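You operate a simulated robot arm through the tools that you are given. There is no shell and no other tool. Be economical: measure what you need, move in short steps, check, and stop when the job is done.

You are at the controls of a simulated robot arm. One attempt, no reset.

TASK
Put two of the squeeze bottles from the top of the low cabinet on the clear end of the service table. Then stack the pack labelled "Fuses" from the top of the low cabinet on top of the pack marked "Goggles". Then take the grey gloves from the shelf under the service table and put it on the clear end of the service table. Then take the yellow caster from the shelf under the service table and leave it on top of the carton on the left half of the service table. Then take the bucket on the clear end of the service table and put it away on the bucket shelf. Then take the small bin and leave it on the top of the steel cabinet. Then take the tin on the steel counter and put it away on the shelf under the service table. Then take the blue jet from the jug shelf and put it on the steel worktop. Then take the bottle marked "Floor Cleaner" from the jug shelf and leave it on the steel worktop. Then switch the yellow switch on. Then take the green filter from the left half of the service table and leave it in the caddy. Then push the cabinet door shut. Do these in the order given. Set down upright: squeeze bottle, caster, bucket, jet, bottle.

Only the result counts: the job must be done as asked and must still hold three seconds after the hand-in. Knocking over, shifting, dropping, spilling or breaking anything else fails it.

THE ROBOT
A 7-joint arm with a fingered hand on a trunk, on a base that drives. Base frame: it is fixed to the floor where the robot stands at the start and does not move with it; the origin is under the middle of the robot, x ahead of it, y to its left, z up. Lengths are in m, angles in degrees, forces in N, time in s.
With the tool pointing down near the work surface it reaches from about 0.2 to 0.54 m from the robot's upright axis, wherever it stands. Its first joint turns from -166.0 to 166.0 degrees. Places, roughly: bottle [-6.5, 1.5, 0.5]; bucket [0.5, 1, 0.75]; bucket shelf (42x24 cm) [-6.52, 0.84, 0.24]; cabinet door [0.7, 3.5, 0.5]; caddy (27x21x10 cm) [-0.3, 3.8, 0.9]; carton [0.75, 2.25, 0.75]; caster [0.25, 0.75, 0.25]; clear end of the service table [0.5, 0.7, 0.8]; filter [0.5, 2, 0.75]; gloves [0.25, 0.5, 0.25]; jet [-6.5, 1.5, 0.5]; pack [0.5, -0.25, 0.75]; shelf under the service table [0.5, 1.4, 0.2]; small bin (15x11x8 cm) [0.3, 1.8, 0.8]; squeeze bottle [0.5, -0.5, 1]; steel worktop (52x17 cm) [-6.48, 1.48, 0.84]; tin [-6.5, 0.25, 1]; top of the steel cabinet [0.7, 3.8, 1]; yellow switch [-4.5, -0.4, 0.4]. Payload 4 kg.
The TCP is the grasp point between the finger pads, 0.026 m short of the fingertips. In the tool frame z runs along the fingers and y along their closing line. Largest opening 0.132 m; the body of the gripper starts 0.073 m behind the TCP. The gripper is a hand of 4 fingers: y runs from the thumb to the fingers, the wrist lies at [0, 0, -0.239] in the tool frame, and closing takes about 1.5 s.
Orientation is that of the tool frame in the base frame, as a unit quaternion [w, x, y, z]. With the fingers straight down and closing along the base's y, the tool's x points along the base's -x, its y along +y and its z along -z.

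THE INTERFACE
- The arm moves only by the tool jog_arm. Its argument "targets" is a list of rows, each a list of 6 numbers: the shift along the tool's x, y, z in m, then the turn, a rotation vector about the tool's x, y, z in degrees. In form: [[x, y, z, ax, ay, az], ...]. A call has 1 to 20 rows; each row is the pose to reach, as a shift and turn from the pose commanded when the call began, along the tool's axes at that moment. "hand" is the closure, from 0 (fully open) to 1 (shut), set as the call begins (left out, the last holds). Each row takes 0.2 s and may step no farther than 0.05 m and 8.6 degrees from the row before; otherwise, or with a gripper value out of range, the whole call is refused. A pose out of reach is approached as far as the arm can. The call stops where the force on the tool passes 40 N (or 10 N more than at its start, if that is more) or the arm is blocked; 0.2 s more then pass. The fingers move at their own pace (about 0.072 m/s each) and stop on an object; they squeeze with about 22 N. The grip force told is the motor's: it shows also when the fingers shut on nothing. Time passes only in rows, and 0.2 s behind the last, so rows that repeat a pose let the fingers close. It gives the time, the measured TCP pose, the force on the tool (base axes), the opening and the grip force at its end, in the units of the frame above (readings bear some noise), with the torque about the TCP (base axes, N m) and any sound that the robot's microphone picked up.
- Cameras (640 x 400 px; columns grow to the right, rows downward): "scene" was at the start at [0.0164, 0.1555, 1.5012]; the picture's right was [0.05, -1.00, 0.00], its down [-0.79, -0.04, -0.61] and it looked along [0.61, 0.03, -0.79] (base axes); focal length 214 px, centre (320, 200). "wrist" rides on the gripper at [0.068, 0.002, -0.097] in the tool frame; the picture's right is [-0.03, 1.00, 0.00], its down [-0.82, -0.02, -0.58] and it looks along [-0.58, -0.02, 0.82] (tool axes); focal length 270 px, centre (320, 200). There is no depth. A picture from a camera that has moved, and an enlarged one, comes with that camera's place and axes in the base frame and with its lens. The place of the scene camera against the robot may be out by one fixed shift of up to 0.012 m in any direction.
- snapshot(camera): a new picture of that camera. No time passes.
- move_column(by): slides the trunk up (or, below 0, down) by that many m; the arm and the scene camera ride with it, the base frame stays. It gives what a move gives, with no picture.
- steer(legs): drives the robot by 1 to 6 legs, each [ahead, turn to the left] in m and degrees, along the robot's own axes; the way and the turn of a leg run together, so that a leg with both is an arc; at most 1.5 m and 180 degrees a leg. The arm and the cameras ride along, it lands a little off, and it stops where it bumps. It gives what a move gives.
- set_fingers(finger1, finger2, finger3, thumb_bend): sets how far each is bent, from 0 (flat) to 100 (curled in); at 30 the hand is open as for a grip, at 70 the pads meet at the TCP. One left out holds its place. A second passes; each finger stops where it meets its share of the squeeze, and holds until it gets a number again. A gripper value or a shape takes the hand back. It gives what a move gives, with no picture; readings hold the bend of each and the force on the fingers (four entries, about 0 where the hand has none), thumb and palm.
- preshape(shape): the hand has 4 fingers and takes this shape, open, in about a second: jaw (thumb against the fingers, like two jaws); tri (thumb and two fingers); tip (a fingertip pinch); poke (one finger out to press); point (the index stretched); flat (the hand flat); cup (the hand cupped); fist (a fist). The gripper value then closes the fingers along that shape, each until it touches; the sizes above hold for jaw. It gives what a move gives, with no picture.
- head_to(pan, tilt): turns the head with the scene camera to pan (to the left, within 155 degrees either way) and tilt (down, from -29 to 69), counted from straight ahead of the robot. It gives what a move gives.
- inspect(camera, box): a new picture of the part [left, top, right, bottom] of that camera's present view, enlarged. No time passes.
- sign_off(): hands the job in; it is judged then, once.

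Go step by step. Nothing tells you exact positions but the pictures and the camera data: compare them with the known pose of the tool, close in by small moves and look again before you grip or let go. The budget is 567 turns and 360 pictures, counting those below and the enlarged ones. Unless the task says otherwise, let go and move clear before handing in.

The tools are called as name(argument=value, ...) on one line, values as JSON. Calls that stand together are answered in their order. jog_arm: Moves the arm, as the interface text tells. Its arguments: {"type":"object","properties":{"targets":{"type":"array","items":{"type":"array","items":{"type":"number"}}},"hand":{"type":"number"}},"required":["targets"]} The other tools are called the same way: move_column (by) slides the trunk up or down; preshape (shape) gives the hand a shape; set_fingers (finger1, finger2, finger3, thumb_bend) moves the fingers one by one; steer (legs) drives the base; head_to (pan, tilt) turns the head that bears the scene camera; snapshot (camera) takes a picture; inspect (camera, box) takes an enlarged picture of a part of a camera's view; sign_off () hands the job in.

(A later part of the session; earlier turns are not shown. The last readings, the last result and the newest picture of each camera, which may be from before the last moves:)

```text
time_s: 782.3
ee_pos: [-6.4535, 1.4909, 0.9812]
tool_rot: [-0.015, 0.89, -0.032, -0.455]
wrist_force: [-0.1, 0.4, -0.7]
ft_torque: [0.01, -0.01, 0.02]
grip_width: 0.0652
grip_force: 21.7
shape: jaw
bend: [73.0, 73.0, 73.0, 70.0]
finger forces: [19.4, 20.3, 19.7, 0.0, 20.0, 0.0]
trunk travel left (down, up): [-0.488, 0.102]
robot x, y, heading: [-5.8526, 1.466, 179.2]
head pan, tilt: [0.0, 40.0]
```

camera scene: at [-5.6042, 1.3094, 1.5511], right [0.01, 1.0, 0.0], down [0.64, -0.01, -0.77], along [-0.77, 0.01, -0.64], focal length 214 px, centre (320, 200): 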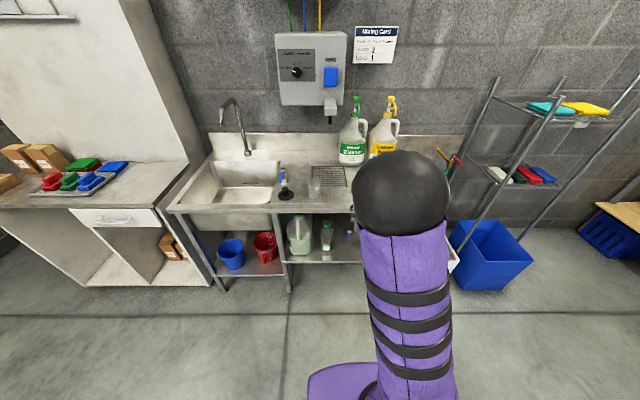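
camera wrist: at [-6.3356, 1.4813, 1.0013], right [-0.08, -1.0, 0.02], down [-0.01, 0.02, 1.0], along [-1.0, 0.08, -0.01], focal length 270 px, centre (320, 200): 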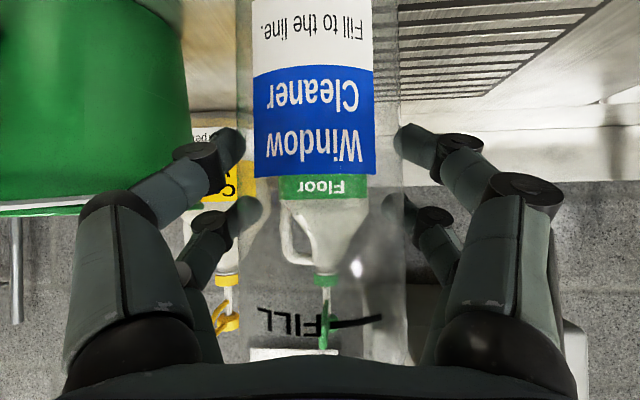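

jog_arm(targets=[[0, 0.01, 0, 0, 0, 0], [0, 0.02, 0, 0, 0, 0]])

move_column(by=-0.01)

move_column(by=-0.005)

```text
time_s: 782.9
ee_pos: [-6.4531, 1.4701, 0.9818]
tool_rot: [-0.016, 0.889, -0.033, -0.457]
wrist_force: [-0.5, -0.5, -0.3]
ft_torque: [-0.01, -0.04, 0.02]
grip_width: 0.0651
grip_force: 22.2
shape: jaw
bend: [73.0, 73.0, 73.0, 70.0]
finger forces: [19.4, 20.3, 19.6, 0.1, 20.0, 0.0]
trunk travel left (down, up): [-0.488, 0.102]
robot x, y, heading: [-5.855, 1.4649, 179.5]
head pan, tilt: [0.0, 40.0]
```

```text
time_s: 783.5
ee_pos: [-6.4538, 1.4709, 0.9737]
tool_rot: [-0.015, 0.889, -0.032, -0.457]
wrist_force: [-0.7, 0.9, -1.3]
ft_torque: [0.03, -0.02, -0.03]
grip_width: 0.0651
grip_force: 22.2
shape: jaw
bend: [73.0, 73.0, 73.0, 70.0]
finger forces: [19.4, 20.2, 19.7, 0.0, 20.0, 0.0]
trunk travel left (down, up): [-0.478, 0.112]
robot x, y, heading: [-5.8522, 1.4661, 179.5]
head pan, tilt: [0.0, 40.0]
```

```text
time_s: 784.0
ee_pos: [-6.4534, 1.4707, 0.9669]
tool_rot: [-0.016, 0.889, -0.032, -0.456]
wrist_force: [-0.7, 0.2, 0.1]
ft_torque: [-0.01, -0.02, 0.01]
grip_width: 0.065
grip_force: 22.4
shape: jaw
bend: [73.0, 73.0, 73.0, 70.0]
finger forces: [19.4, 20.3, 19.6, 0.0, 20.0, 0.1]
trunk travel left (down, up): [-0.473, 0.117]
robot x, y, heading: [-5.8546, 1.4634, 179.3]
head pan, tilt: [0.0, 40.0]
```

move_column(by=-0.005)

move_column(by=-0.004)

```text
time_s: 784.6
ee_pos: [-6.455, 1.4715, 0.9625]
tool_rot: [-0.016, 0.889, -0.032, -0.456]
wrist_force: [-0.4, 1.1, 0.0]
ft_torque: [0.01, -0.01, -0.01]
grip_width: 0.065
grip_force: 21.8
shape: jaw
bend: [73.0, 73.0, 73.0, 70.0]
finger forces: [19.4, 20.3, 19.7, 0.0, 20.0, 0.0]
trunk travel left (down, up): [-0.468, 0.122]
robot x, y, heading: [-5.8585, 1.4642, 179.5]
head pan, tilt: [0.0, 40.0]
```

```text
time_s: 785.1
ee_pos: [-6.454, 1.471, 0.9577]
tool_rot: [-0.016, 0.889, -0.032, -0.456]
wrist_force: [0.5, 0.0, 0.0]
ft_torque: [0.0, -0.01, 0.01]
grip_width: 0.065
grip_force: 22.2
shape: jaw
bend: [73.0, 73.0, 73.0, 70.0]
finger forces: [19.4, 20.3, 19.7, 0.0, 20.0, 0.0]
trunk travel left (down, up): [-0.464, 0.126]
robot x, y, heading: [-5.8581, 1.464, 179.5]
head pan, tilt: [0.0, 40.0]
```

move_column(by=-0.004)

move_column(by=-0.004)

move_column(by=-0.004)

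```text
time_s: 785.6
ee_pos: [-6.4541, 1.4723, 0.9552]
tool_rot: [-0.016, 0.889, -0.032, -0.456]
wrist_force: [1.1, 0.0, -1.7]
ft_torque: [-0.02, 0.0, 0.02]
grip_width: 0.0653
grip_force: 22.3
shape: jaw
bend: [73.0, 73.0, 73.0, 70.0]
finger forces: [19.3, 20.3, 19.7, 0.0, 20.0, 0.1]
trunk travel left (down, up): [-0.46, 0.13]
robot x, y, heading: [-5.8541, 1.4617, 179.3]
head pan, tilt: [0.0, 40.0]
```

```text
time_s: 786.2
ee_pos: [-6.4546, 1.4707, 0.9517]
tool_rot: [-0.014, 0.889, -0.031, -0.457]
wrist_force: [-2.0, 0.3, 5.6]
ft_torque: [0.04, -0.05, -0.02]
grip_width: 0.0649
grip_force: 21.9
shape: jaw
bend: [73.0, 73.0, 73.0, 70.0]
finger forces: [19.6, 20.9, 20.4, 0.0, 20.6, 0.1]
trunk travel left (down, up): [-0.456, 0.134]
robot x, y, heading: [-5.8535, 1.4627, 179.2]
head pan, tilt: [0.0, 40.0]
```

```text
time_s: 786.7
ee_pos: [-6.4552, 1.47, 0.9511]
tool_rot: [-0.015, 0.887, -0.033, -0.46]
wrist_force: [-6.0, -0.2, 24.9]
ft_torque: [0.05, 0.12, 0.04]
grip_width: 0.065
grip_force: 21.6
shape: jaw
bend: [73.0, 73.0, 73.0, 70.0]
finger forces: [21.0, 22.0, 21.6, 0.0, 22.4, 0.0]
trunk travel left (down, up): [-0.452, 0.138]
robot x, y, heading: [-5.8563, 1.4685, 179.7]
head pan, tilt: [0.0, 40.0]
```

move_column(by=0.004)

jog_arm(targets=[[0, 0, 0, 0, 0, 0], [0, 0, 0, 0, 0, 0], [0, 0, 0, 0, 0, 0], [0, 0, 0, 0, 0, 0]], hand=0.3)

snapshot(camera="wrist")

```text
time_s: 787.2
ee_pos: [-6.4524, 1.4704, 0.9517]
tool_rot: [-0.015, 0.889, -0.032, -0.457]
wrist_force: [-5.2, -0.7, 16.0]
ft_torque: [0.0, 0.09, -0.01]
grip_width: 0.0651
grip_force: 22.1
shape: jaw
bend: [73.0, 73.0, 73.0, 70.0]
finger forces: [20.9, 21.5, 21.1, 0.0, 21.5, 0.1]
trunk travel left (down, up): [-0.456, 0.134]
robot x, y, heading: [-5.8545, 1.4661, 179.5]
head pan, tilt: [0.0, 40.0]
```

```text
time_s: 788.2
ee_pos: [-6.4542, 1.4711, 0.9501]
tool_rot: [-0.015, 0.889, -0.032, -0.456]
wrist_force: [0.4, 0.3, -0.2]
ft_torque: [-0.01, -0.01, -0.01]
grip_width: 0.092
grip_force: 0.1
shape: jaw
bend: [68.0, 68.0, 68.0, 58.0]
finger forces: [0.0, 0.1, 0.1, 0.0, 0.0, 0.0]
trunk travel left (down, up): [-0.456, 0.134]
robot x, y, heading: [-5.8557, 1.4655, 179.2]
head pan, tilt: [0.0, 40.0]
```

```text
146 pictures are left
camera wrist: at [-6.3366, 1.4609, 0.9501], right [-0.09, -1.0, 0.02], down [-0.01, 0.02, 1.0], along [-1.0, 0.08, -0.01], focal length 270 px, centre (320, 200)
```

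wrist: 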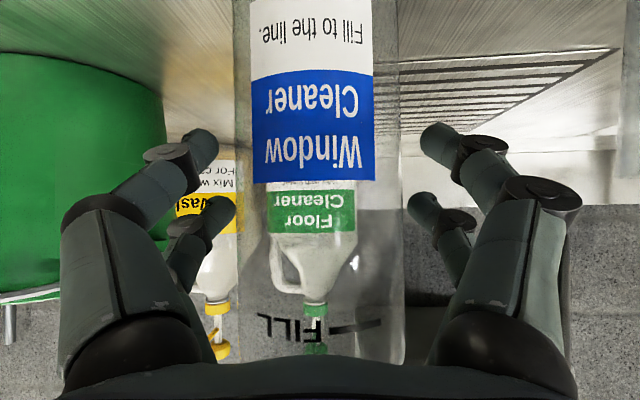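

The bottle stands parked. Back out and go low for the jet.

steer(legs=[[-0.3, 0]])

move_column(by=-0.4)

move_column(by=-0.05)

snapshot(camera="wrist")

head_to(pan=0, tilt=30)

snapshot(camera="scene")

```text
time_s: 790.3
ee_pos: [-6.1475, 1.4669, 0.9516]
tool_rot: [-0.016, 0.889, -0.032, -0.456]
wrist_force: [-1.4, 0.5, 0.4]
ft_torque: [0.01, -0.03, 0.0]
grip_width: 0.0917
grip_force: 0.1
shape: jaw
bend: [68.0, 68.0, 68.0, 58.0]
finger forces: [0.1, 0.0, 0.0, 0.0, 0.0, 0.1]
trunk travel left (down, up): [-0.456, 0.134]
robot x, y, heading: [-5.5486, 1.4618, 179.6]
head pan, tilt: [0.0, 40.0]
```

```text
time_s: 794.1
ee_pos: [-6.1478, 1.4671, 0.5507]
tool_rot: [-0.014, 0.889, -0.03, -0.456]
wrist_force: [0.4, -0.1, -0.6]
ft_torque: [0.01, -0.03, 0.02]
grip_width: 0.0923
grip_force: 0.0
shape: jaw
bend: [68.0, 68.0, 68.0, 58.0]
finger forces: [0.0, 0.0, 0.0, 0.0, 0.0, 0.0]
trunk travel left (down, up): [-0.056, 0.534]
robot x, y, heading: [-5.5511, 1.4639, 179.3]
head pan, tilt: [0.0, 40.0]
```

```text
time_s: 795.0
ee_pos: [-6.1478, 1.4666, 0.5008]
tool_rot: [-0.014, 0.889, -0.031, -0.456]
wrist_force: [0.4, -0.4, -0.7]
ft_torque: [0.01, 0.01, 0.01]
grip_width: 0.0919
grip_force: 0.1
shape: jaw
bend: [68.0, 68.0, 68.0, 58.0]
finger forces: [0.0, 0.0, 0.0, 0.0, 0.0, 0.0]
trunk travel left (down, up): [-0.006, 0.584]
robot x, y, heading: [-5.5513, 1.4606, 179.5]
head pan, tilt: [0.0, 40.0]
```

```text
145 pictures are left
camera wrist: at [-6.0308, 1.4572, 0.5003], right [-0.08, -1.0, 0.02], down [-0.01, 0.02, 1.0], along [-1.0, 0.08, -0.01], focal length 270 px, centre (320, 200)
```

wrist: 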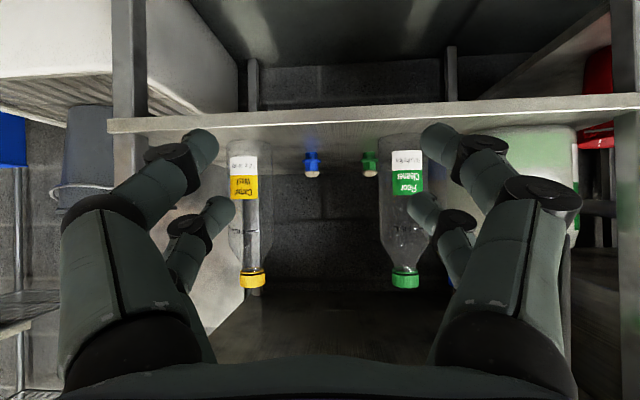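

```text
time_s: 795.8
ee_pos: [-6.1481, 1.4667, 0.5003]
tool_rot: [-0.014, 0.889, -0.03, -0.456]
wrist_force: [0.8, -0.7, 0.3]
ft_torque: [0.01, 0.02, 0.0]
grip_width: 0.0922
grip_force: 0.0
shape: jaw
bend: [68.0, 68.0, 68.0, 58.0]
finger forces: [0.0, 0.1, 0.0, 0.0, 0.0, 0.0]
trunk travel left (down, up): [-0.006, 0.584]
robot x, y, heading: [-5.5478, 1.462, 179.6]
head pan, tilt: [0.0, 30.0]
```

```text
144 pictures are left
camera scene: at [-5.5802, 1.3091, 1.0644], right [0.01, 1.0, 0.0], down [0.5, 0.0, -0.87], along [-0.87, 0.01, -0.5], focal length 214 px, centre (320, 200)
```

scene: 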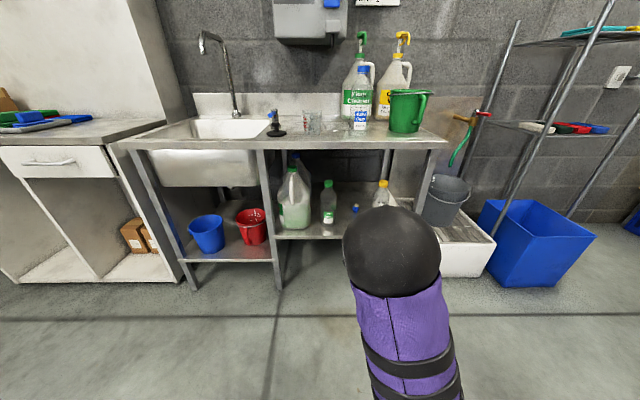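

Path clear now: blue jet ≈ (-6.60,1.517), gap between the neighbours is y 1.40–1.575. I'll narrow the hand, yaw ~8° and advance partway.

jog_arm(targets=[[0, -0.006, 0, 3.2, 0, 2.4], [0, -0.012, 0, 6.5, 0, 4.7], [0, -0.012, 0, 6.5, 0, 4.7]], hand=0.55)

steer(legs=[[0.25, 0]])

snapshot(camera="wrist")

snapshot(camera="scene")

```text
time_s: 796.6
ee_pos: [-6.1474, 1.4783, 0.5012]
tool_rot: [-0.047, 0.885, -0.094, -0.454]
wrist_force: [-0.3, 0.2, 0.2]
ft_torque: [-0.04, 0.0, 0.02]
grip_width: 0.06
grip_force: 0.0
shape: jaw
bend: [73.0, 73.0, 73.0, 70.0]
finger forces: [0.0, 0.1, 0.0, 0.0, 0.1, 0.0]
trunk travel left (down, up): [-0.006, 0.584]
robot x, y, heading: [-5.5473, 1.4648, 179.4]
head pan, tilt: [0.0, 30.0]
```

```text
time_s: 798.4
ee_pos: [-6.3952, 1.4804, 0.5012]
tool_rot: [-0.046, 0.885, -0.093, -0.454]
wrist_force: [-0.1, 0.7, 0.1]
ft_torque: [0.0, -0.04, -0.01]
grip_width: 0.0598
grip_force: 0.1
shape: jaw
bend: [73.0, 73.0, 73.0, 70.0]
finger forces: [0.0, 0.0, 0.0, 0.0, 0.0, 0.0]
trunk travel left (down, up): [-0.006, 0.584]
robot x, y, heading: [-5.796, 1.4644, 179.7]
head pan, tilt: [0.0, 30.0]
```

```text
143 pictures are left
camera wrist: at [-6.2801, 1.4538, 0.5008], right [-0.22, -0.98, 0.02], down [0.0, 0.02, 1.0], along [-0.98, 0.22, -0.01], focal length 270 px, centre (320, 200)
```

wrist: 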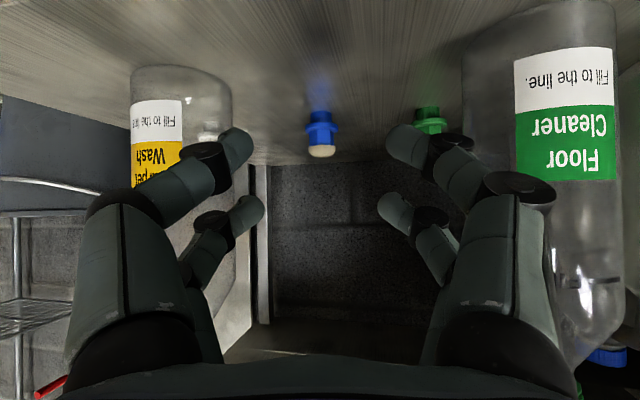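

```text
142 pictures are left
camera scene: at [-5.8277, 1.3112, 1.0644], right [0.01, 1.0, 0.0], down [0.5, 0.0, -0.87], along [-0.87, 0.01, -0.5], focal length 214 px, centre (320, 200)
```

scene: 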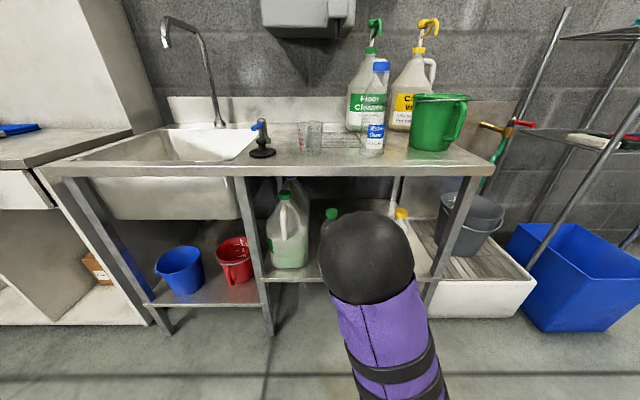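

steer(legs=[[0.08, 0]])

jog_arm(targets=[[-0.0025, -0.001, 0.0235, 1.1, 0, 0.8], [-0.005, -0.0015, 0.047, 2.2, 0, 1.6], [-0.0077, -0.002, 0.0706, 3.25, 0, 2.33]])

snapshot(camera="wrist")

snapshot(camera="scene")

```text
time_s: 799.4
ee_pos: [-6.474, 1.4812, 0.5016]
tool_rot: [-0.046, 0.885, -0.093, -0.453]
wrist_force: [-0.3, 0.7, 0.6]
ft_torque: [-0.02, 0.01, 0.02]
grip_width: 0.06
grip_force: 0.1
shape: jaw
bend: [73.0, 73.0, 73.0, 70.0]
finger forces: [0.0, 0.0, 0.1, 0.0, 0.1, 0.0]
trunk travel left (down, up): [-0.006, 0.584]
robot x, y, heading: [-5.8745, 1.4659, 179.3]
head pan, tilt: [0.0, 30.0]
```

```text
time_s: 800.2
ee_pos: [-6.5351, 1.4943, 0.4643]
tool_rot: [-0.062, 0.882, -0.123, -0.451]
wrist_force: [0.6, 0.3, 0.3]
ft_torque: [0.0, 0.04, 0.03]
grip_width: 0.0599
grip_force: 0.1
shape: jaw
bend: [73.0, 73.0, 73.0, 70.0]
finger forces: [0.0, 0.0, 0.0, 0.1, 0.0, 0.0]
trunk travel left (down, up): [-0.006, 0.584]
robot x, y, heading: [-5.8739, 1.4706, 179.5]
head pan, tilt: [0.0, 30.0]
```

```text
141 pictures are left
camera wrist: at [-6.4214, 1.4611, 0.4638], right [-0.29, -0.96, 0.02], down [0.0, 0.02, 1.0], along [-0.96, 0.29, -0.01], focal length 270 px, centre (320, 200)
```

wrist: 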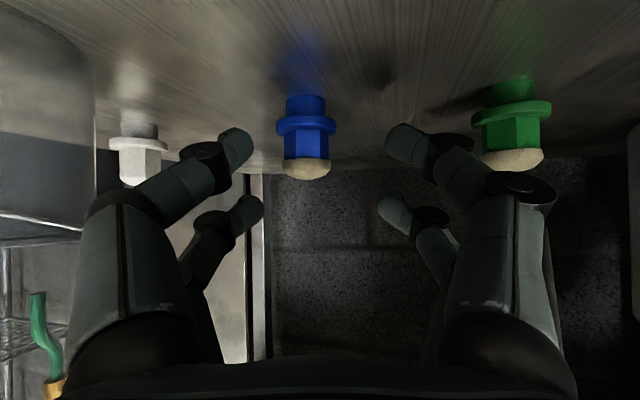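

```text
140 pictures are left
camera scene: at [-5.9067, 1.3119, 1.0645], right [0.01, 1.0, 0.0], down [0.5, 0.0, -0.87], along [-0.87, 0.01, -0.5], focal length 214 px, centre (320, 200)
```

scene: 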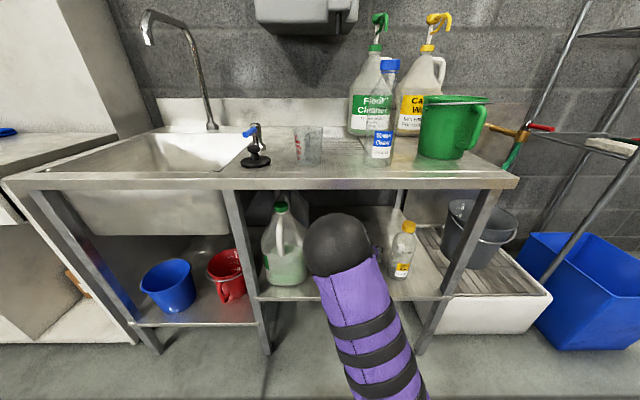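

jog_arm(targets=[[-0.004, -0.004, 0.02, 0, 0, 0], [-0.0075, -0.0076, 0.04, 0, 0, 0], [-0.0113, -0.0105, 0.06, 0, 0, 0]])

snapshot(camera="wrist")

```text
time_s: 801.0
ee_pos: [-6.584, 1.5211, 0.4385]
tool_rot: [-0.062, 0.881, -0.124, -0.452]
wrist_force: [-0.1, 0.6, 0.1]
ft_torque: [-0.01, 0.0, -0.01]
grip_width: 0.0599
grip_force: 0.1
shape: jaw
bend: [73.0, 73.0, 73.0, 70.0]
finger forces: [0.1, 0.0, 0.0, 0.1, 0.0, 0.1]
trunk travel left (down, up): [-0.006, 0.584]
robot x, y, heading: [-5.8738, 1.4655, 179.4]
head pan, tilt: [0.0, 30.0]
```

```text
139 pictures are left
camera wrist: at [-6.4714, 1.4867, 0.4389], right [-0.29, -0.96, 0.02], down [0.0, 0.02, 1.0], along [-0.96, 0.29, -0.01], focal length 270 px, centre (320, 200)
```

wrist: 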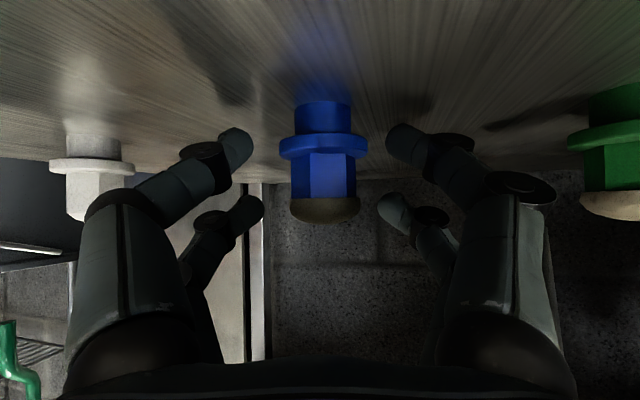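

Jet is between the digits. Gripping.

jog_arm(targets=[[0, 0, 0, 0, 0, 0], [0, 0, 0, 0, 0, 0], [0, 0, 0, 0, 0, 0], [0, 0, 0, 0, 0, 0], [0, 0, 0, 0, 0, 0]], hand=1)

snapshot(camera="wrist")

```text
time_s: 802.2
ee_pos: [-6.5843, 1.5204, 0.4394]
tool_rot: [-0.063, 0.881, -0.124, -0.452]
wrist_force: [-0.1, 0.4, -0.2]
ft_torque: [0.0, -0.03, -0.03]
grip_width: 0.0057
grip_force: 22.4
shape: jaw
bend: [76.0, 61.0, 61.0, 73.0]
finger forces: [0.0, 0.0, 0.0, 0.0, 0.0, 0.1]
trunk travel left (down, up): [-0.006, 0.584]
robot x, y, heading: [-5.8756, 1.4653, 179.5]
head pan, tilt: [0.0, 30.0]
```

```text
138 pictures are left
camera wrist: at [-6.4712, 1.4864, 0.439], right [-0.29, -0.96, 0.02], down [0.0, 0.02, 1.0], along [-0.96, 0.29, -0.01], focal length 270 px, centre (320, 200)
```

wrist: 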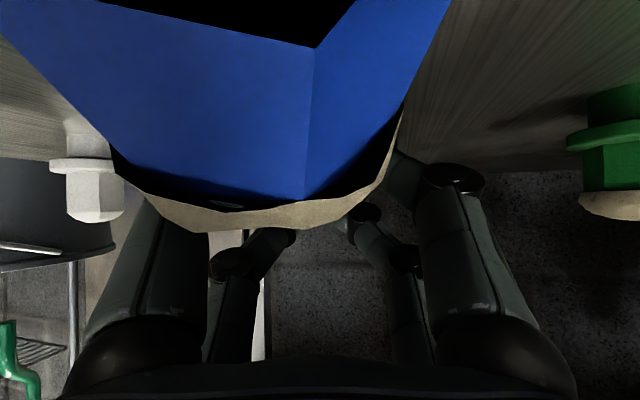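

The jet slipped back toward the palm but still stands upright, now about (-6.51,1.50). I'll raise the hand straight up off it.

jog_arm(targets=[[-0.0162, 0, -0.0117, 0, 0, 0], [-0.0325, 0, -0.0235, 0, 0, 0], [-0.0487, 0, -0.0352, 0, 0, 0]])

snapshot(camera="wrist")

```text
time_s: 803.0
ee_pos: [-6.5817, 1.5194, 0.4993]
tool_rot: [-0.062, 0.881, -0.124, -0.452]
wrist_force: [-0.1, 0.1, 0.1]
ft_torque: [0.0, 0.0, 0.0]
grip_width: 0.0056
grip_force: 22.2
shape: jaw
bend: [76.0, 61.0, 61.0, 73.0]
finger forces: [0.0, 0.0, 0.0, 0.0, 0.1, 0.0]
trunk travel left (down, up): [-0.006, 0.584]
robot x, y, heading: [-5.8778, 1.4681, 179.2]
head pan, tilt: [0.0, 30.0]
```

```text
137 pictures are left
camera wrist: at [-6.4687, 1.4854, 0.4987], right [-0.29, -0.96, 0.02], down [0.0, 0.02, 1.0], along [-0.96, 0.29, -0.01], focal length 270 px, centre (320, 200)
```

wrist: 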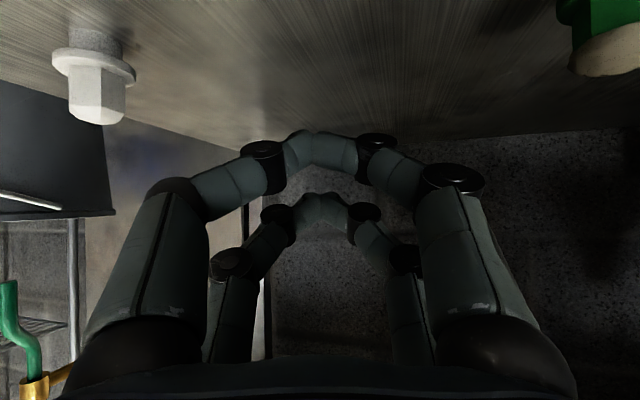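

jog_arm(targets=[[-0.0081, 0, -0.006, 0, 0, 0]])

steer(legs=[[-0.25, 0]])

snapshot(camera="wrist")

```text
time_s: 803.4
ee_pos: [-6.5807, 1.52, 0.5089]
tool_rot: [-0.061, 0.882, -0.123, -0.452]
wrist_force: [-0.2, -0.5, -0.2]
ft_torque: [-0.03, -0.01, 0.02]
grip_width: 0.0057
grip_force: 22.0
shape: jaw
bend: [76.0, 61.0, 61.0, 73.0]
finger forces: [0.0, 0.1, 0.0, 0.1, 0.0, 0.0]
trunk travel left (down, up): [-0.006, 0.584]
robot x, y, heading: [-5.8802, 1.4677, 179.3]
head pan, tilt: [0.0, 30.0]
```

```text
time_s: 805.2
ee_pos: [-6.3303, 1.5155, 0.5081]
tool_rot: [-0.061, 0.882, -0.122, -0.452]
wrist_force: [0.4, -0.7, 0.3]
ft_torque: [-0.02, 0.0, -0.01]
grip_width: 0.0054
grip_force: 21.9
shape: jaw
bend: [76.0, 61.0, 61.0, 73.0]
finger forces: [0.0, 0.1, 0.0, 0.1, 0.0, 0.1]
trunk travel left (down, up): [-0.006, 0.584]
robot x, y, heading: [-5.6231, 1.4669, 179.8]
head pan, tilt: [0.0, 30.0]
```

```text
136 pictures are left
camera wrist: at [-6.2177, 1.4813, 0.5084], right [-0.28, -0.96, 0.02], down [0.0, 0.02, 1.0], along [-0.96, 0.28, -0.01], focal length 270 px, centre (320, 200)
```

wrist: 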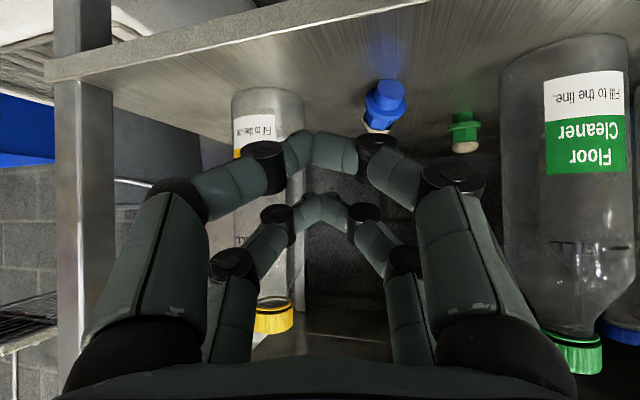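

jog_arm(targets=[[0, 0, 0, 0, 0, 0], [0, 0, 0, 0, 0, 0], [0, 0, 0, 0, 0, 0], [0, 0, 0, 0, 0, 0]], hand=0.3)

inspect(camera="wrist", box=[330, 60, 500, 170])

inspect(camera="scene", box=[280, 150, 460, 270])

```text
time_s: 806.2
ee_pos: [-6.3311, 1.5144, 0.509]
tool_rot: [-0.06, 0.882, -0.121, -0.452]
wrist_force: [0.0, 0.1, 1.2]
ft_torque: [0.03, -0.04, 0.01]
grip_width: 0.0922
grip_force: 0.1
shape: jaw
bend: [68.0, 68.0, 68.0, 58.0]
finger forces: [0.0, 0.1, 0.1, 0.0, 0.0, 0.0]
trunk travel left (down, up): [-0.006, 0.584]
robot x, y, heading: [-5.6275, 1.4655, 180.1]
head pan, tilt: [0.0, 30.0]
```

```text
3.64 times, centred on (415, 115) of wrist
camera zoom: at [-6.2177, 1.4813, 0.5084], right [-0.28, -0.96, 0.02], down [0.0, 0.02, 1.0], along [-0.96, 0.28, -0.01], focal length 983 px, centre (-26, 509)
```

zoom: 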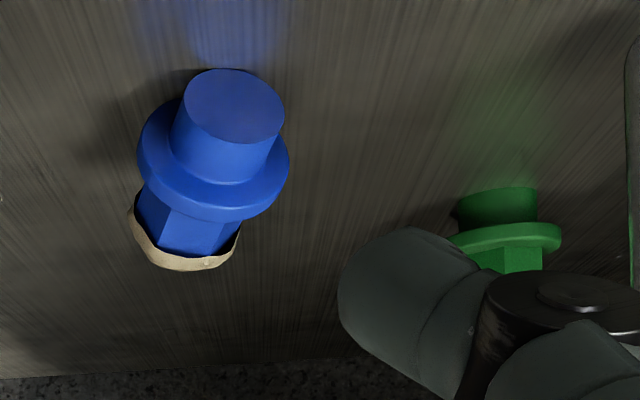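

```text
3.33 times, centred on (370, 210) of scene
camera zoom: at [-5.6551, 1.3102, 1.0644], right [0.0, 1.0, 0.0], down [0.5, 0.0, -0.87], along [-0.87, 0.0, -0.5], focal length 715 px, centre (153, 167)
```

zoom: 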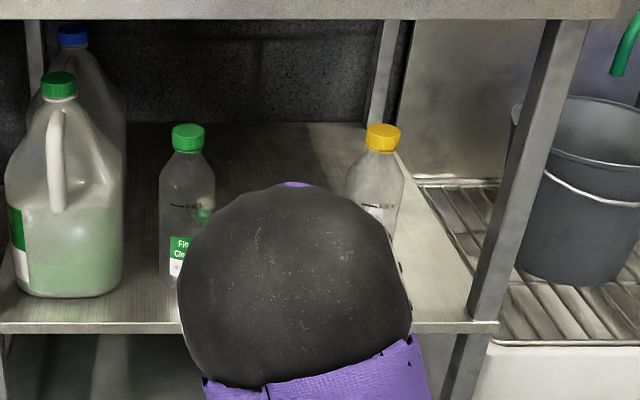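

The blue jet has tipped over and lies on its side near the shelf front (base toward me). I'll steepen the hand a bit and look again before picking it up.

jog_arm(targets=[[0.01, 0.008, -0.01, 0, 7, 0], [0.02, 0.015, -0.02, 0, 14, 0]])

snapshot(camera="wrist")

```text
time_s: 806.9
ee_pos: [-6.3075, 1.4937, 0.504]
tool_rot: [-0.046, 0.93, -0.128, -0.341]
wrist_force: [0.7, 1.1, -0.3]
ft_torque: [0.02, 0.0, -0.03]
grip_width: 0.092
grip_force: 0.0
shape: jaw
bend: [68.0, 68.0, 68.0, 58.0]
finger forces: [0.0, 0.0, 0.0, 0.0, 0.0, 0.1]
trunk travel left (down, up): [-0.006, 0.584]
robot x, y, heading: [-5.6248, 1.4628, 180.0]
head pan, tilt: [0.0, 30.0]
```

```text
133 pictures are left
camera wrist: at [-6.1985, 1.4611, 0.5332], right [-0.29, -0.96, 0.02], down [-0.24, 0.09, 0.97], along [-0.93, 0.27, -0.25], focal length 270 px, centre (320, 200)
```

wrist: 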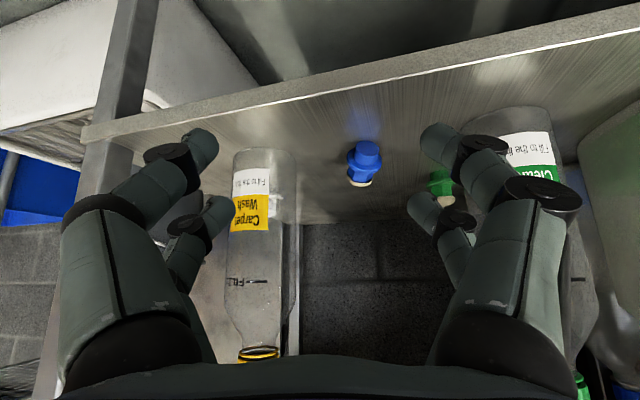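

inspect(camera="wrist", box=[320, 120, 410, 210])

```text
4.44 times, centred on (365, 165) of wrist
camera zoom: at [-6.1985, 1.4611, 0.5332], right [-0.29, -0.96, 0.02], down [-0.24, 0.09, 0.97], along [-0.93, 0.27, -0.25], focal length 1201 px, centre (120, 356)
```

zoom: 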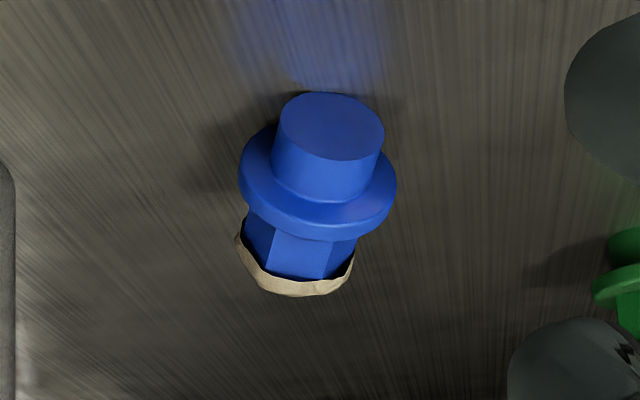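

The jet leans tip-up ~24° on its flange, pointing away from me. If I grip it near its base with the tool ~65° below horizontal, levelling the hand to horizontal will stand it upright. Set that tilt, then advance above it.

jog_arm(targets=[[0, 0, -0.012, 0, 7.5, 0], [0, 0, -0.025, 0, 15, 0], [0, 0, -0.025, 0, 15, 0]], hand=0.55)

steer(legs=[[0.18, 0]])

snapshot(camera="wrist")

```text
time_s: 807.6
ee_pos: [-6.2916, 1.4905, 0.5239]
tool_rot: [-0.028, 0.967, -0.133, -0.217]
wrist_force: [1.1, -0.7, 0.0]
ft_torque: [0.03, 0.01, 0.02]
grip_width: 0.06
grip_force: 0.1
shape: jaw
bend: [73.0, 73.0, 73.0, 70.0]
finger forces: [0.1, 0.0, 0.1, 0.0, 0.0, 0.1]
trunk travel left (down, up): [-0.006, 0.584]
robot x, y, heading: [-5.6244, 1.4633, 179.7]
head pan, tilt: [0.0, 30.0]
```

```text
time_s: 809.2
ee_pos: [-6.4743, 1.4922, 0.5232]
tool_rot: [-0.029, 0.967, -0.133, -0.217]
wrist_force: [0.5, 0.5, 1.0]
ft_torque: [-0.01, -0.01, -0.01]
grip_width: 0.0597
grip_force: 0.0
shape: jaw
bend: [73.0, 73.0, 73.0, 70.0]
finger forces: [0.0, 0.0, 0.0, 0.0, 0.0, 0.0]
trunk travel left (down, up): [-0.006, 0.584]
robot x, y, heading: [-5.8096, 1.4611, 179.6]
head pan, tilt: [0.0, 30.0]
```

```text
131 pictures are left
camera wrist: at [-6.3759, 1.4617, 0.5806], right [-0.29, -0.96, 0.01], down [-0.47, 0.15, 0.87], along [-0.83, 0.25, -0.49], focal length 270 px, centre (320, 200)
```

wrist: 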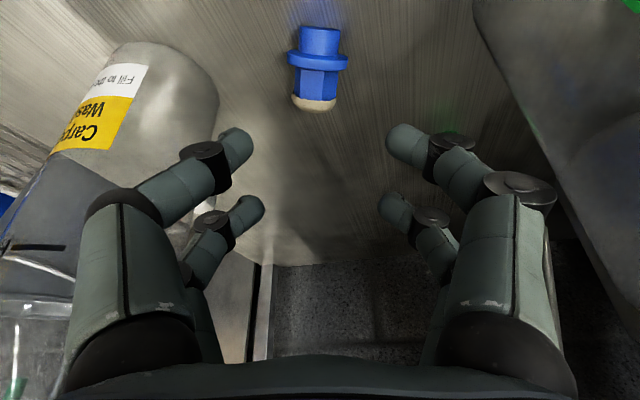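

jog_arm(targets=[[0.003, -0.0016, 0.03, 0, 0, 0], [0.006, -0.0033, 0.06, 0, 0, 0]])

snapshot(camera="wrist")

```text
time_s: 809.8
ee_pos: [-6.4925, 1.5, 0.4655]
tool_rot: [-0.029, 0.966, -0.134, -0.217]
wrist_force: [0.2, -0.1, -0.7]
ft_torque: [-0.01, 0.0, 0.03]
grip_width: 0.06
grip_force: 0.0
shape: jaw
bend: [73.0, 73.0, 73.0, 70.0]
finger forces: [0.0, 0.0, 0.0, 0.1, 0.0, 0.0]
trunk travel left (down, up): [-0.006, 0.584]
robot x, y, heading: [-5.8081, 1.4645, 179.9]
head pan, tilt: [0.0, 30.0]
```

```text
130 pictures are left
camera wrist: at [-6.3947, 1.47, 0.5219], right [-0.29, -0.96, 0.01], down [-0.47, 0.15, 0.87], along [-0.84, 0.25, -0.49], focal length 270 px, centre (320, 200)
```

wrist: 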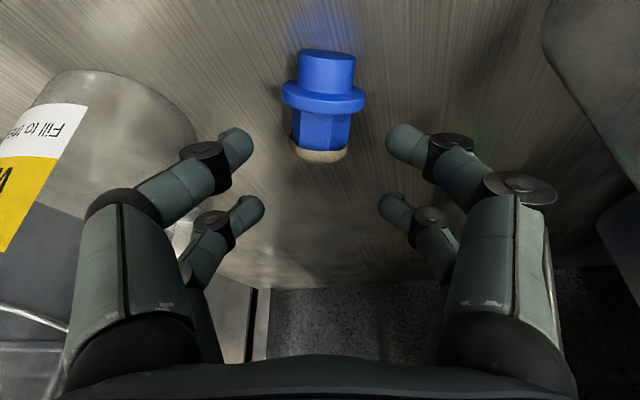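

jog_arm(targets=[[0.001, -0.001, 0.016, 0, 0, 0], [0.0023, -0.002, 0.0316, 0, 0, 0]])

snapshot(camera="wrist")

```text
time_s: 810.4
ee_pos: [-6.5027, 1.5025, 0.4353]
tool_rot: [-0.027, 0.967, -0.132, -0.217]
wrist_force: [0.5, -0.3, -0.3]
ft_torque: [-0.02, -0.03, 0.01]
grip_width: 0.0604
grip_force: 0.1
shape: jaw
bend: [73.0, 73.0, 73.0, 70.0]
finger forces: [0.0, 0.0, 0.0, 0.0, 0.0, 0.0]
trunk travel left (down, up): [-0.006, 0.584]
robot x, y, heading: [-5.8085, 1.466, 179.6]
head pan, tilt: [0.0, 30.0]
```

```text
129 pictures are left
camera wrist: at [-6.4042, 1.4735, 0.4925], right [-0.29, -0.96, 0.01], down [-0.47, 0.15, 0.87], along [-0.83, 0.25, -0.49], focal length 270 px, centre (320, 200)
```

wrist: 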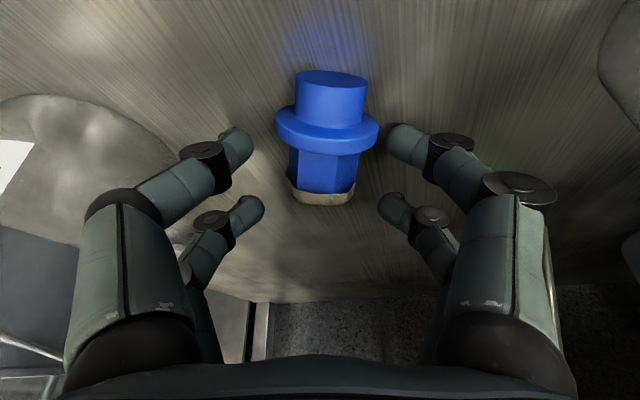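

Near digits flank the flange; far digits are beyond the tip. Gripping.

jog_arm(targets=[[0, 0, 0, 0, 0, 0], [0, 0, 0, 0, 0, 0], [0, 0, 0, 0, 0, 0], [0, 0, 0, 0, 0, 0], [0, 0, 0, 0, 0, 0]], hand=1)

snapshot(camera="wrist")

```text
time_s: 811.6
ee_pos: [-6.5026, 1.5026, 0.4352]
tool_rot: [-0.03, 0.967, -0.133, -0.217]
wrist_force: [0.0, 0.1, 0.0]
ft_torque: [-0.03, 0.01, -0.02]
grip_width: 0.0
grip_force: 22.1
shape: jaw
bend: [72.0, 61.0, 61.0, 71.0]
finger forces: [0.0, 0.1, 0.0, 0.0, 0.0, 0.0]
trunk travel left (down, up): [-0.006, 0.584]
robot x, y, heading: [-5.8095, 1.4655, 180.1]
head pan, tilt: [0.0, 30.0]
```

```text
128 pictures are left
camera wrist: at [-6.4043, 1.4734, 0.4928], right [-0.29, -0.96, 0.01], down [-0.47, 0.15, 0.87], along [-0.83, 0.25, -0.49], focal length 270 px, centre (320, 200)
```

wrist: 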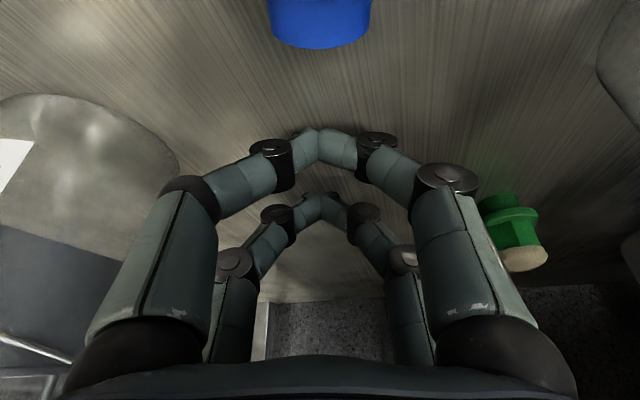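

It slipped out again toward me (grip too close to the digits' near edge). Raise clear, back off and look.

jog_arm(targets=[[-0.0085, 0, -0.018, 0, 0, 0], [-0.017, 0, -0.036, 0, 0, 0], [-0.0256, 0, -0.0543, 0, 0, 0]])

steer(legs=[[-0.1, 0]])

snapshot(camera="wrist")

```text
time_s: 812.4
ee_pos: [-6.503, 1.5047, 0.4953]
tool_rot: [-0.03, 0.967, -0.133, -0.217]
wrist_force: [1.1, 0.2, -0.1]
ft_torque: [-0.01, 0.02, -0.01]
grip_width: 0.0001
grip_force: 22.0
shape: jaw
bend: [72.0, 61.0, 61.0, 71.0]
finger forces: [0.0, 0.0, 0.0, 0.0, 0.0, 0.0]
trunk travel left (down, up): [-0.006, 0.584]
robot x, y, heading: [-5.8049, 1.4628, 179.8]
head pan, tilt: [0.0, 30.0]
```

```text
time_s: 813.5
ee_pos: [-6.4057, 1.5068, 0.4965]
tool_rot: [-0.029, 0.966, -0.134, -0.218]
wrist_force: [0.8, 0.9, 0.7]
ft_torque: [0.0, -0.03, 0.03]
grip_width: 0.0
grip_force: 22.1
shape: jaw
bend: [72.0, 61.0, 61.0, 71.0]
finger forces: [0.1, 0.1, 0.1, 0.0, 0.0, 0.1]
trunk travel left (down, up): [-0.006, 0.584]
robot x, y, heading: [-5.7107, 1.4628, 179.9]
head pan, tilt: [0.0, 30.0]
```

```text
127 pictures are left
camera wrist: at [-6.3082, 1.4763, 0.5543], right [-0.29, -0.96, 0.01], down [-0.47, 0.16, 0.87], along [-0.83, 0.25, -0.49], focal length 270 px, centre (320, 200)
```

wrist: 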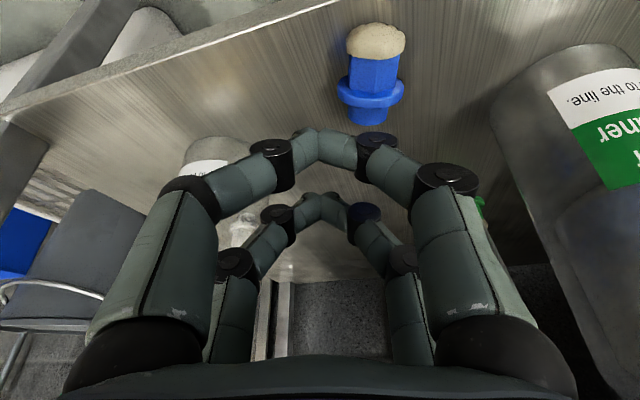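

The jet now lies with its tip toward me. A shallow (30° down) grasp along its axis, then rotating the hand to vertical, will stand it up—simpler. Back off, open, and set that tilt.

steer(legs=[[-0.1, 0]])

jog_arm(targets=[[0, 0, -0.005, 0, -8, 0], [0, 0, -0.01, 0, -16, 0], [0, 0, -0.01, 0, -24, 0], [0, 0, -0.01, 0, -32, 0]], hand=0.5)

snapshot(camera="wrist")

```text
time_s: 814.7
ee_pos: [-6.3049, 1.5068, 0.4959]
tool_rot: [-0.029, 0.966, -0.135, -0.218]
wrist_force: [0.2, -1.0, 0.8]
ft_torque: [-0.01, -0.02, 0.01]
grip_width: 0.0
grip_force: 22.1
shape: jaw
bend: [72.0, 61.0, 61.0, 71.0]
finger forces: [0.0, 0.1, 0.0, 0.0, 0.0, 0.0]
trunk travel left (down, up): [-0.006, 0.584]
robot x, y, heading: [-5.6066, 1.461, 179.4]
head pan, tilt: [0.0, 30.0]
```

```text
time_s: 815.7
ee_pos: [-6.2994, 1.5032, 0.5066]
tool_rot: [-0.063, 0.869, -0.121, -0.475]
wrist_force: [0.9, -0.2, -0.4]
ft_torque: [-0.02, 0.03, 0.0]
grip_width: 0.0654
grip_force: 0.2
shape: jaw
bend: [73.0, 73.0, 73.0, 70.0]
finger forces: [0.0, 0.0, 0.0, 0.0, 0.0, 0.1]
trunk travel left (down, up): [-0.006, 0.584]
robot x, y, heading: [-5.605, 1.4625, 179.8]
head pan, tilt: [0.0, 30.0]
```

```text
126 pictures are left
camera wrist: at [-6.1874, 1.4699, 0.4996], right [-0.29, -0.96, 0.03], down [0.05, 0.01, 1.0], along [-0.96, 0.29, 0.05], focal length 270 px, centre (320, 200)
```

wrist: 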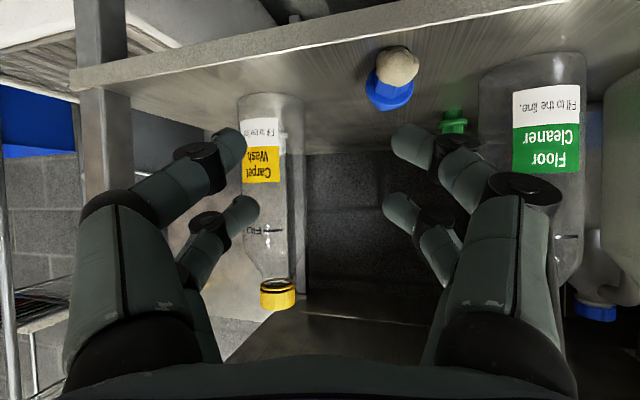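

jog_arm(targets=[[-0.005, 0.0275, 0.03, -3, 0, -1.9], [-0.0095, 0.0549, 0.0595, -5.9, 0, -3.8], [-0.0095, 0.0549, 0.0595, -5.9, 0, -3.8]])

snapshot(camera="wrist")

```text
time_s: 816.5
ee_pos: [-6.366, 1.4686, 0.4854]
tool_rot: [-0.036, 0.875, -0.067, -0.478]
wrist_force: [0.0, 0.5, 0.3]
ft_torque: [-0.02, 0.04, 0.02]
grip_width: 0.0655
grip_force: 0.2
shape: jaw
bend: [73.0, 73.0, 73.0, 70.0]
finger forces: [0.1, 0.1, 0.0, 0.0, 0.0, 0.0]
trunk travel left (down, up): [-0.006, 0.584]
robot x, y, heading: [-5.6103, 1.4652, 179.5]
head pan, tilt: [0.0, 30.0]
```

```text
125 pictures are left
camera wrist: at [-6.2504, 1.4484, 0.4789], right [-0.17, -0.99, 0.02], down [0.05, 0.02, 1.0], along [-0.99, 0.17, 0.04], focal length 270 px, centre (320, 200)
```

wrist: 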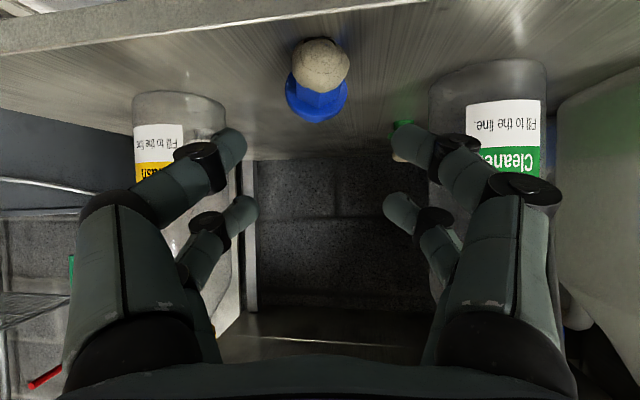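

Centred. Advance along the tool axis so the near digits flank the body.

jog_arm(targets=[[0.0007, 0.0005, 0.028, 0, 0, 0], [0.0014, 0.001, 0.056, 0, 0, 0], [0.002, 0.0016, 0.08, 0, 0, 0]])

snapshot(camera="wrist")

```text
time_s: 817.3
ee_pos: [-6.4335, 1.4763, 0.4377]
tool_rot: [-0.036, 0.875, -0.067, -0.478]
wrist_force: [-0.2, -1.4, 0.4]
ft_torque: [-0.02, -0.02, -0.01]
grip_width: 0.0654
grip_force: 0.0
shape: jaw
bend: [73.0, 73.0, 73.0, 70.0]
finger forces: [0.1, 0.1, 0.1, 0.0, 0.0, 0.0]
trunk travel left (down, up): [-0.006, 0.584]
robot x, y, heading: [-5.6127, 1.4617, 179.6]
head pan, tilt: [0.0, 30.0]
```

```text
124 pictures are left
camera wrist: at [-6.3171, 1.457, 0.431], right [-0.17, -0.99, 0.02], down [0.05, 0.02, 1.0], along [-0.99, 0.17, 0.04], focal length 270 px, centre (320, 200)
```

wrist: 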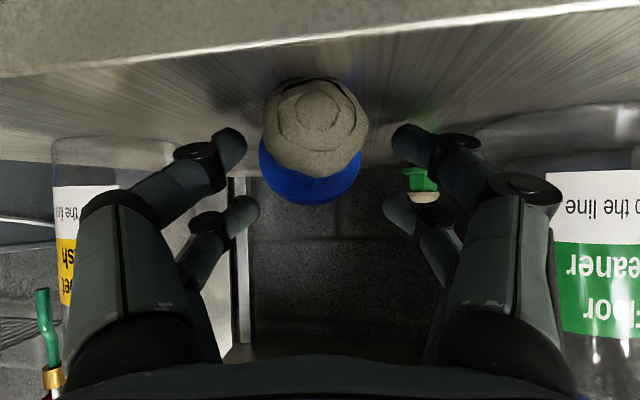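

jog_arm(targets=[[0, 0, 0, 0, 0, 0], [0, 0, 0, 0, 0, 0], [0, 0, 0, 0, 0, 0], [0, 0, 0, 0, 0, 0], [0, 0, 0, 0, 0, 0]], hand=1)

snapshot(camera="wrist")

```text
time_s: 818.5
ee_pos: [-6.4336, 1.4762, 0.4374]
tool_rot: [-0.036, 0.875, -0.068, -0.478]
wrist_force: [-0.7, -0.7, -0.2]
ft_torque: [0.0, -0.03, 0.02]
grip_width: 0.0
grip_force: 21.7
shape: jaw
bend: [73.0, 60.0, 60.0, 72.0]
finger forces: [1.0, 0.1, 0.0, 0.0, 0.5, 0.0]
trunk travel left (down, up): [-0.006, 0.584]
robot x, y, heading: [-5.6072, 1.4627, 179.7]
head pan, tilt: [0.0, 30.0]
```

```text
123 pictures are left
camera wrist: at [-6.3169, 1.4572, 0.4312], right [-0.17, -0.99, 0.02], down [0.05, 0.02, 1.0], along [-0.98, 0.17, 0.04], focal length 270 px, centre (320, 200)
```

wrist: 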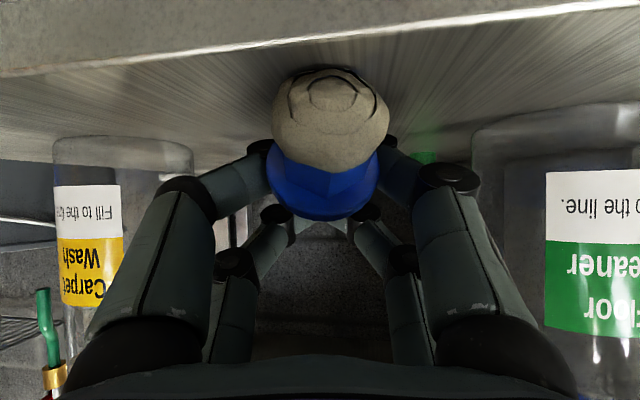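

It slid slightly back again because the pads met beyond its widest part. Open, go ~3 cm deeper, and close again.

jog_arm(targets=[[0, 0, 0, 0, 0, 0], [0, 0, 0, 0, 0, 0], [0, 0, 0, 0, 0, 0]], hand=0.5)

snapshot(camera="wrist")

```text
time_s: 819.3
ee_pos: [-6.4341, 1.4776, 0.4379]
tool_rot: [-0.036, 0.875, -0.068, -0.478]
wrist_force: [0.9, -0.1, 0.5]
ft_torque: [0.0, 0.02, 0.03]
grip_width: 0.0655
grip_force: 0.1
shape: jaw
bend: [73.0, 73.0, 73.0, 70.0]
finger forces: [0.1, 0.0, 0.0, 0.0, 0.0, 0.0]
trunk travel left (down, up): [-0.006, 0.584]
robot x, y, heading: [-5.6074, 1.4625, 179.6]
head pan, tilt: [0.0, 30.0]
```

```text
122 pictures are left
camera wrist: at [-6.3169, 1.4572, 0.4312], right [-0.17, -0.99, 0.02], down [0.05, 0.02, 1.0], along [-0.98, 0.17, 0.04], focal length 270 px, centre (320, 200)
```

wrist: 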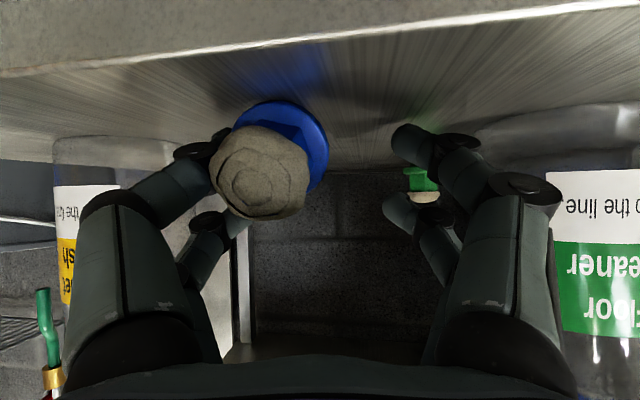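

jog_arm(targets=[[0, -0.007, 0, 0, 0, 0], [0, -0.014, 0, 0, 0, 0]])

snapshot(camera="wrist")

```text
time_s: 819.9
ee_pos: [-6.4317, 1.4899, 0.4379]
tool_rot: [-0.036, 0.875, -0.068, -0.478]
wrist_force: [-0.7, 0.1, 0.3]
ft_torque: [-0.03, -0.02, 0.01]
grip_width: 0.0651
grip_force: 0.0
shape: jaw
bend: [73.0, 73.0, 73.0, 70.0]
finger forces: [0.1, 0.0, 0.0, 0.1, 0.0, 0.0]
trunk travel left (down, up): [-0.006, 0.584]
robot x, y, heading: [-5.6109, 1.4632, 179.8]
head pan, tilt: [0.0, 30.0]
```

```text
121 pictures are left
camera wrist: at [-6.3157, 1.4699, 0.431], right [-0.17, -0.99, 0.02], down [0.05, 0.02, 1.0], along [-0.99, 0.17, 0.04], focal length 270 px, centre (320, 200)
```

wrist: 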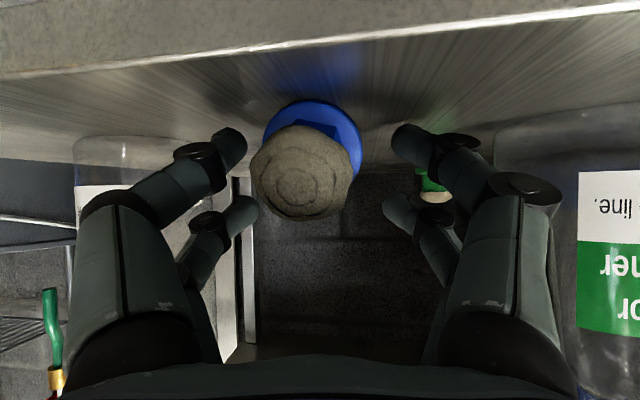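

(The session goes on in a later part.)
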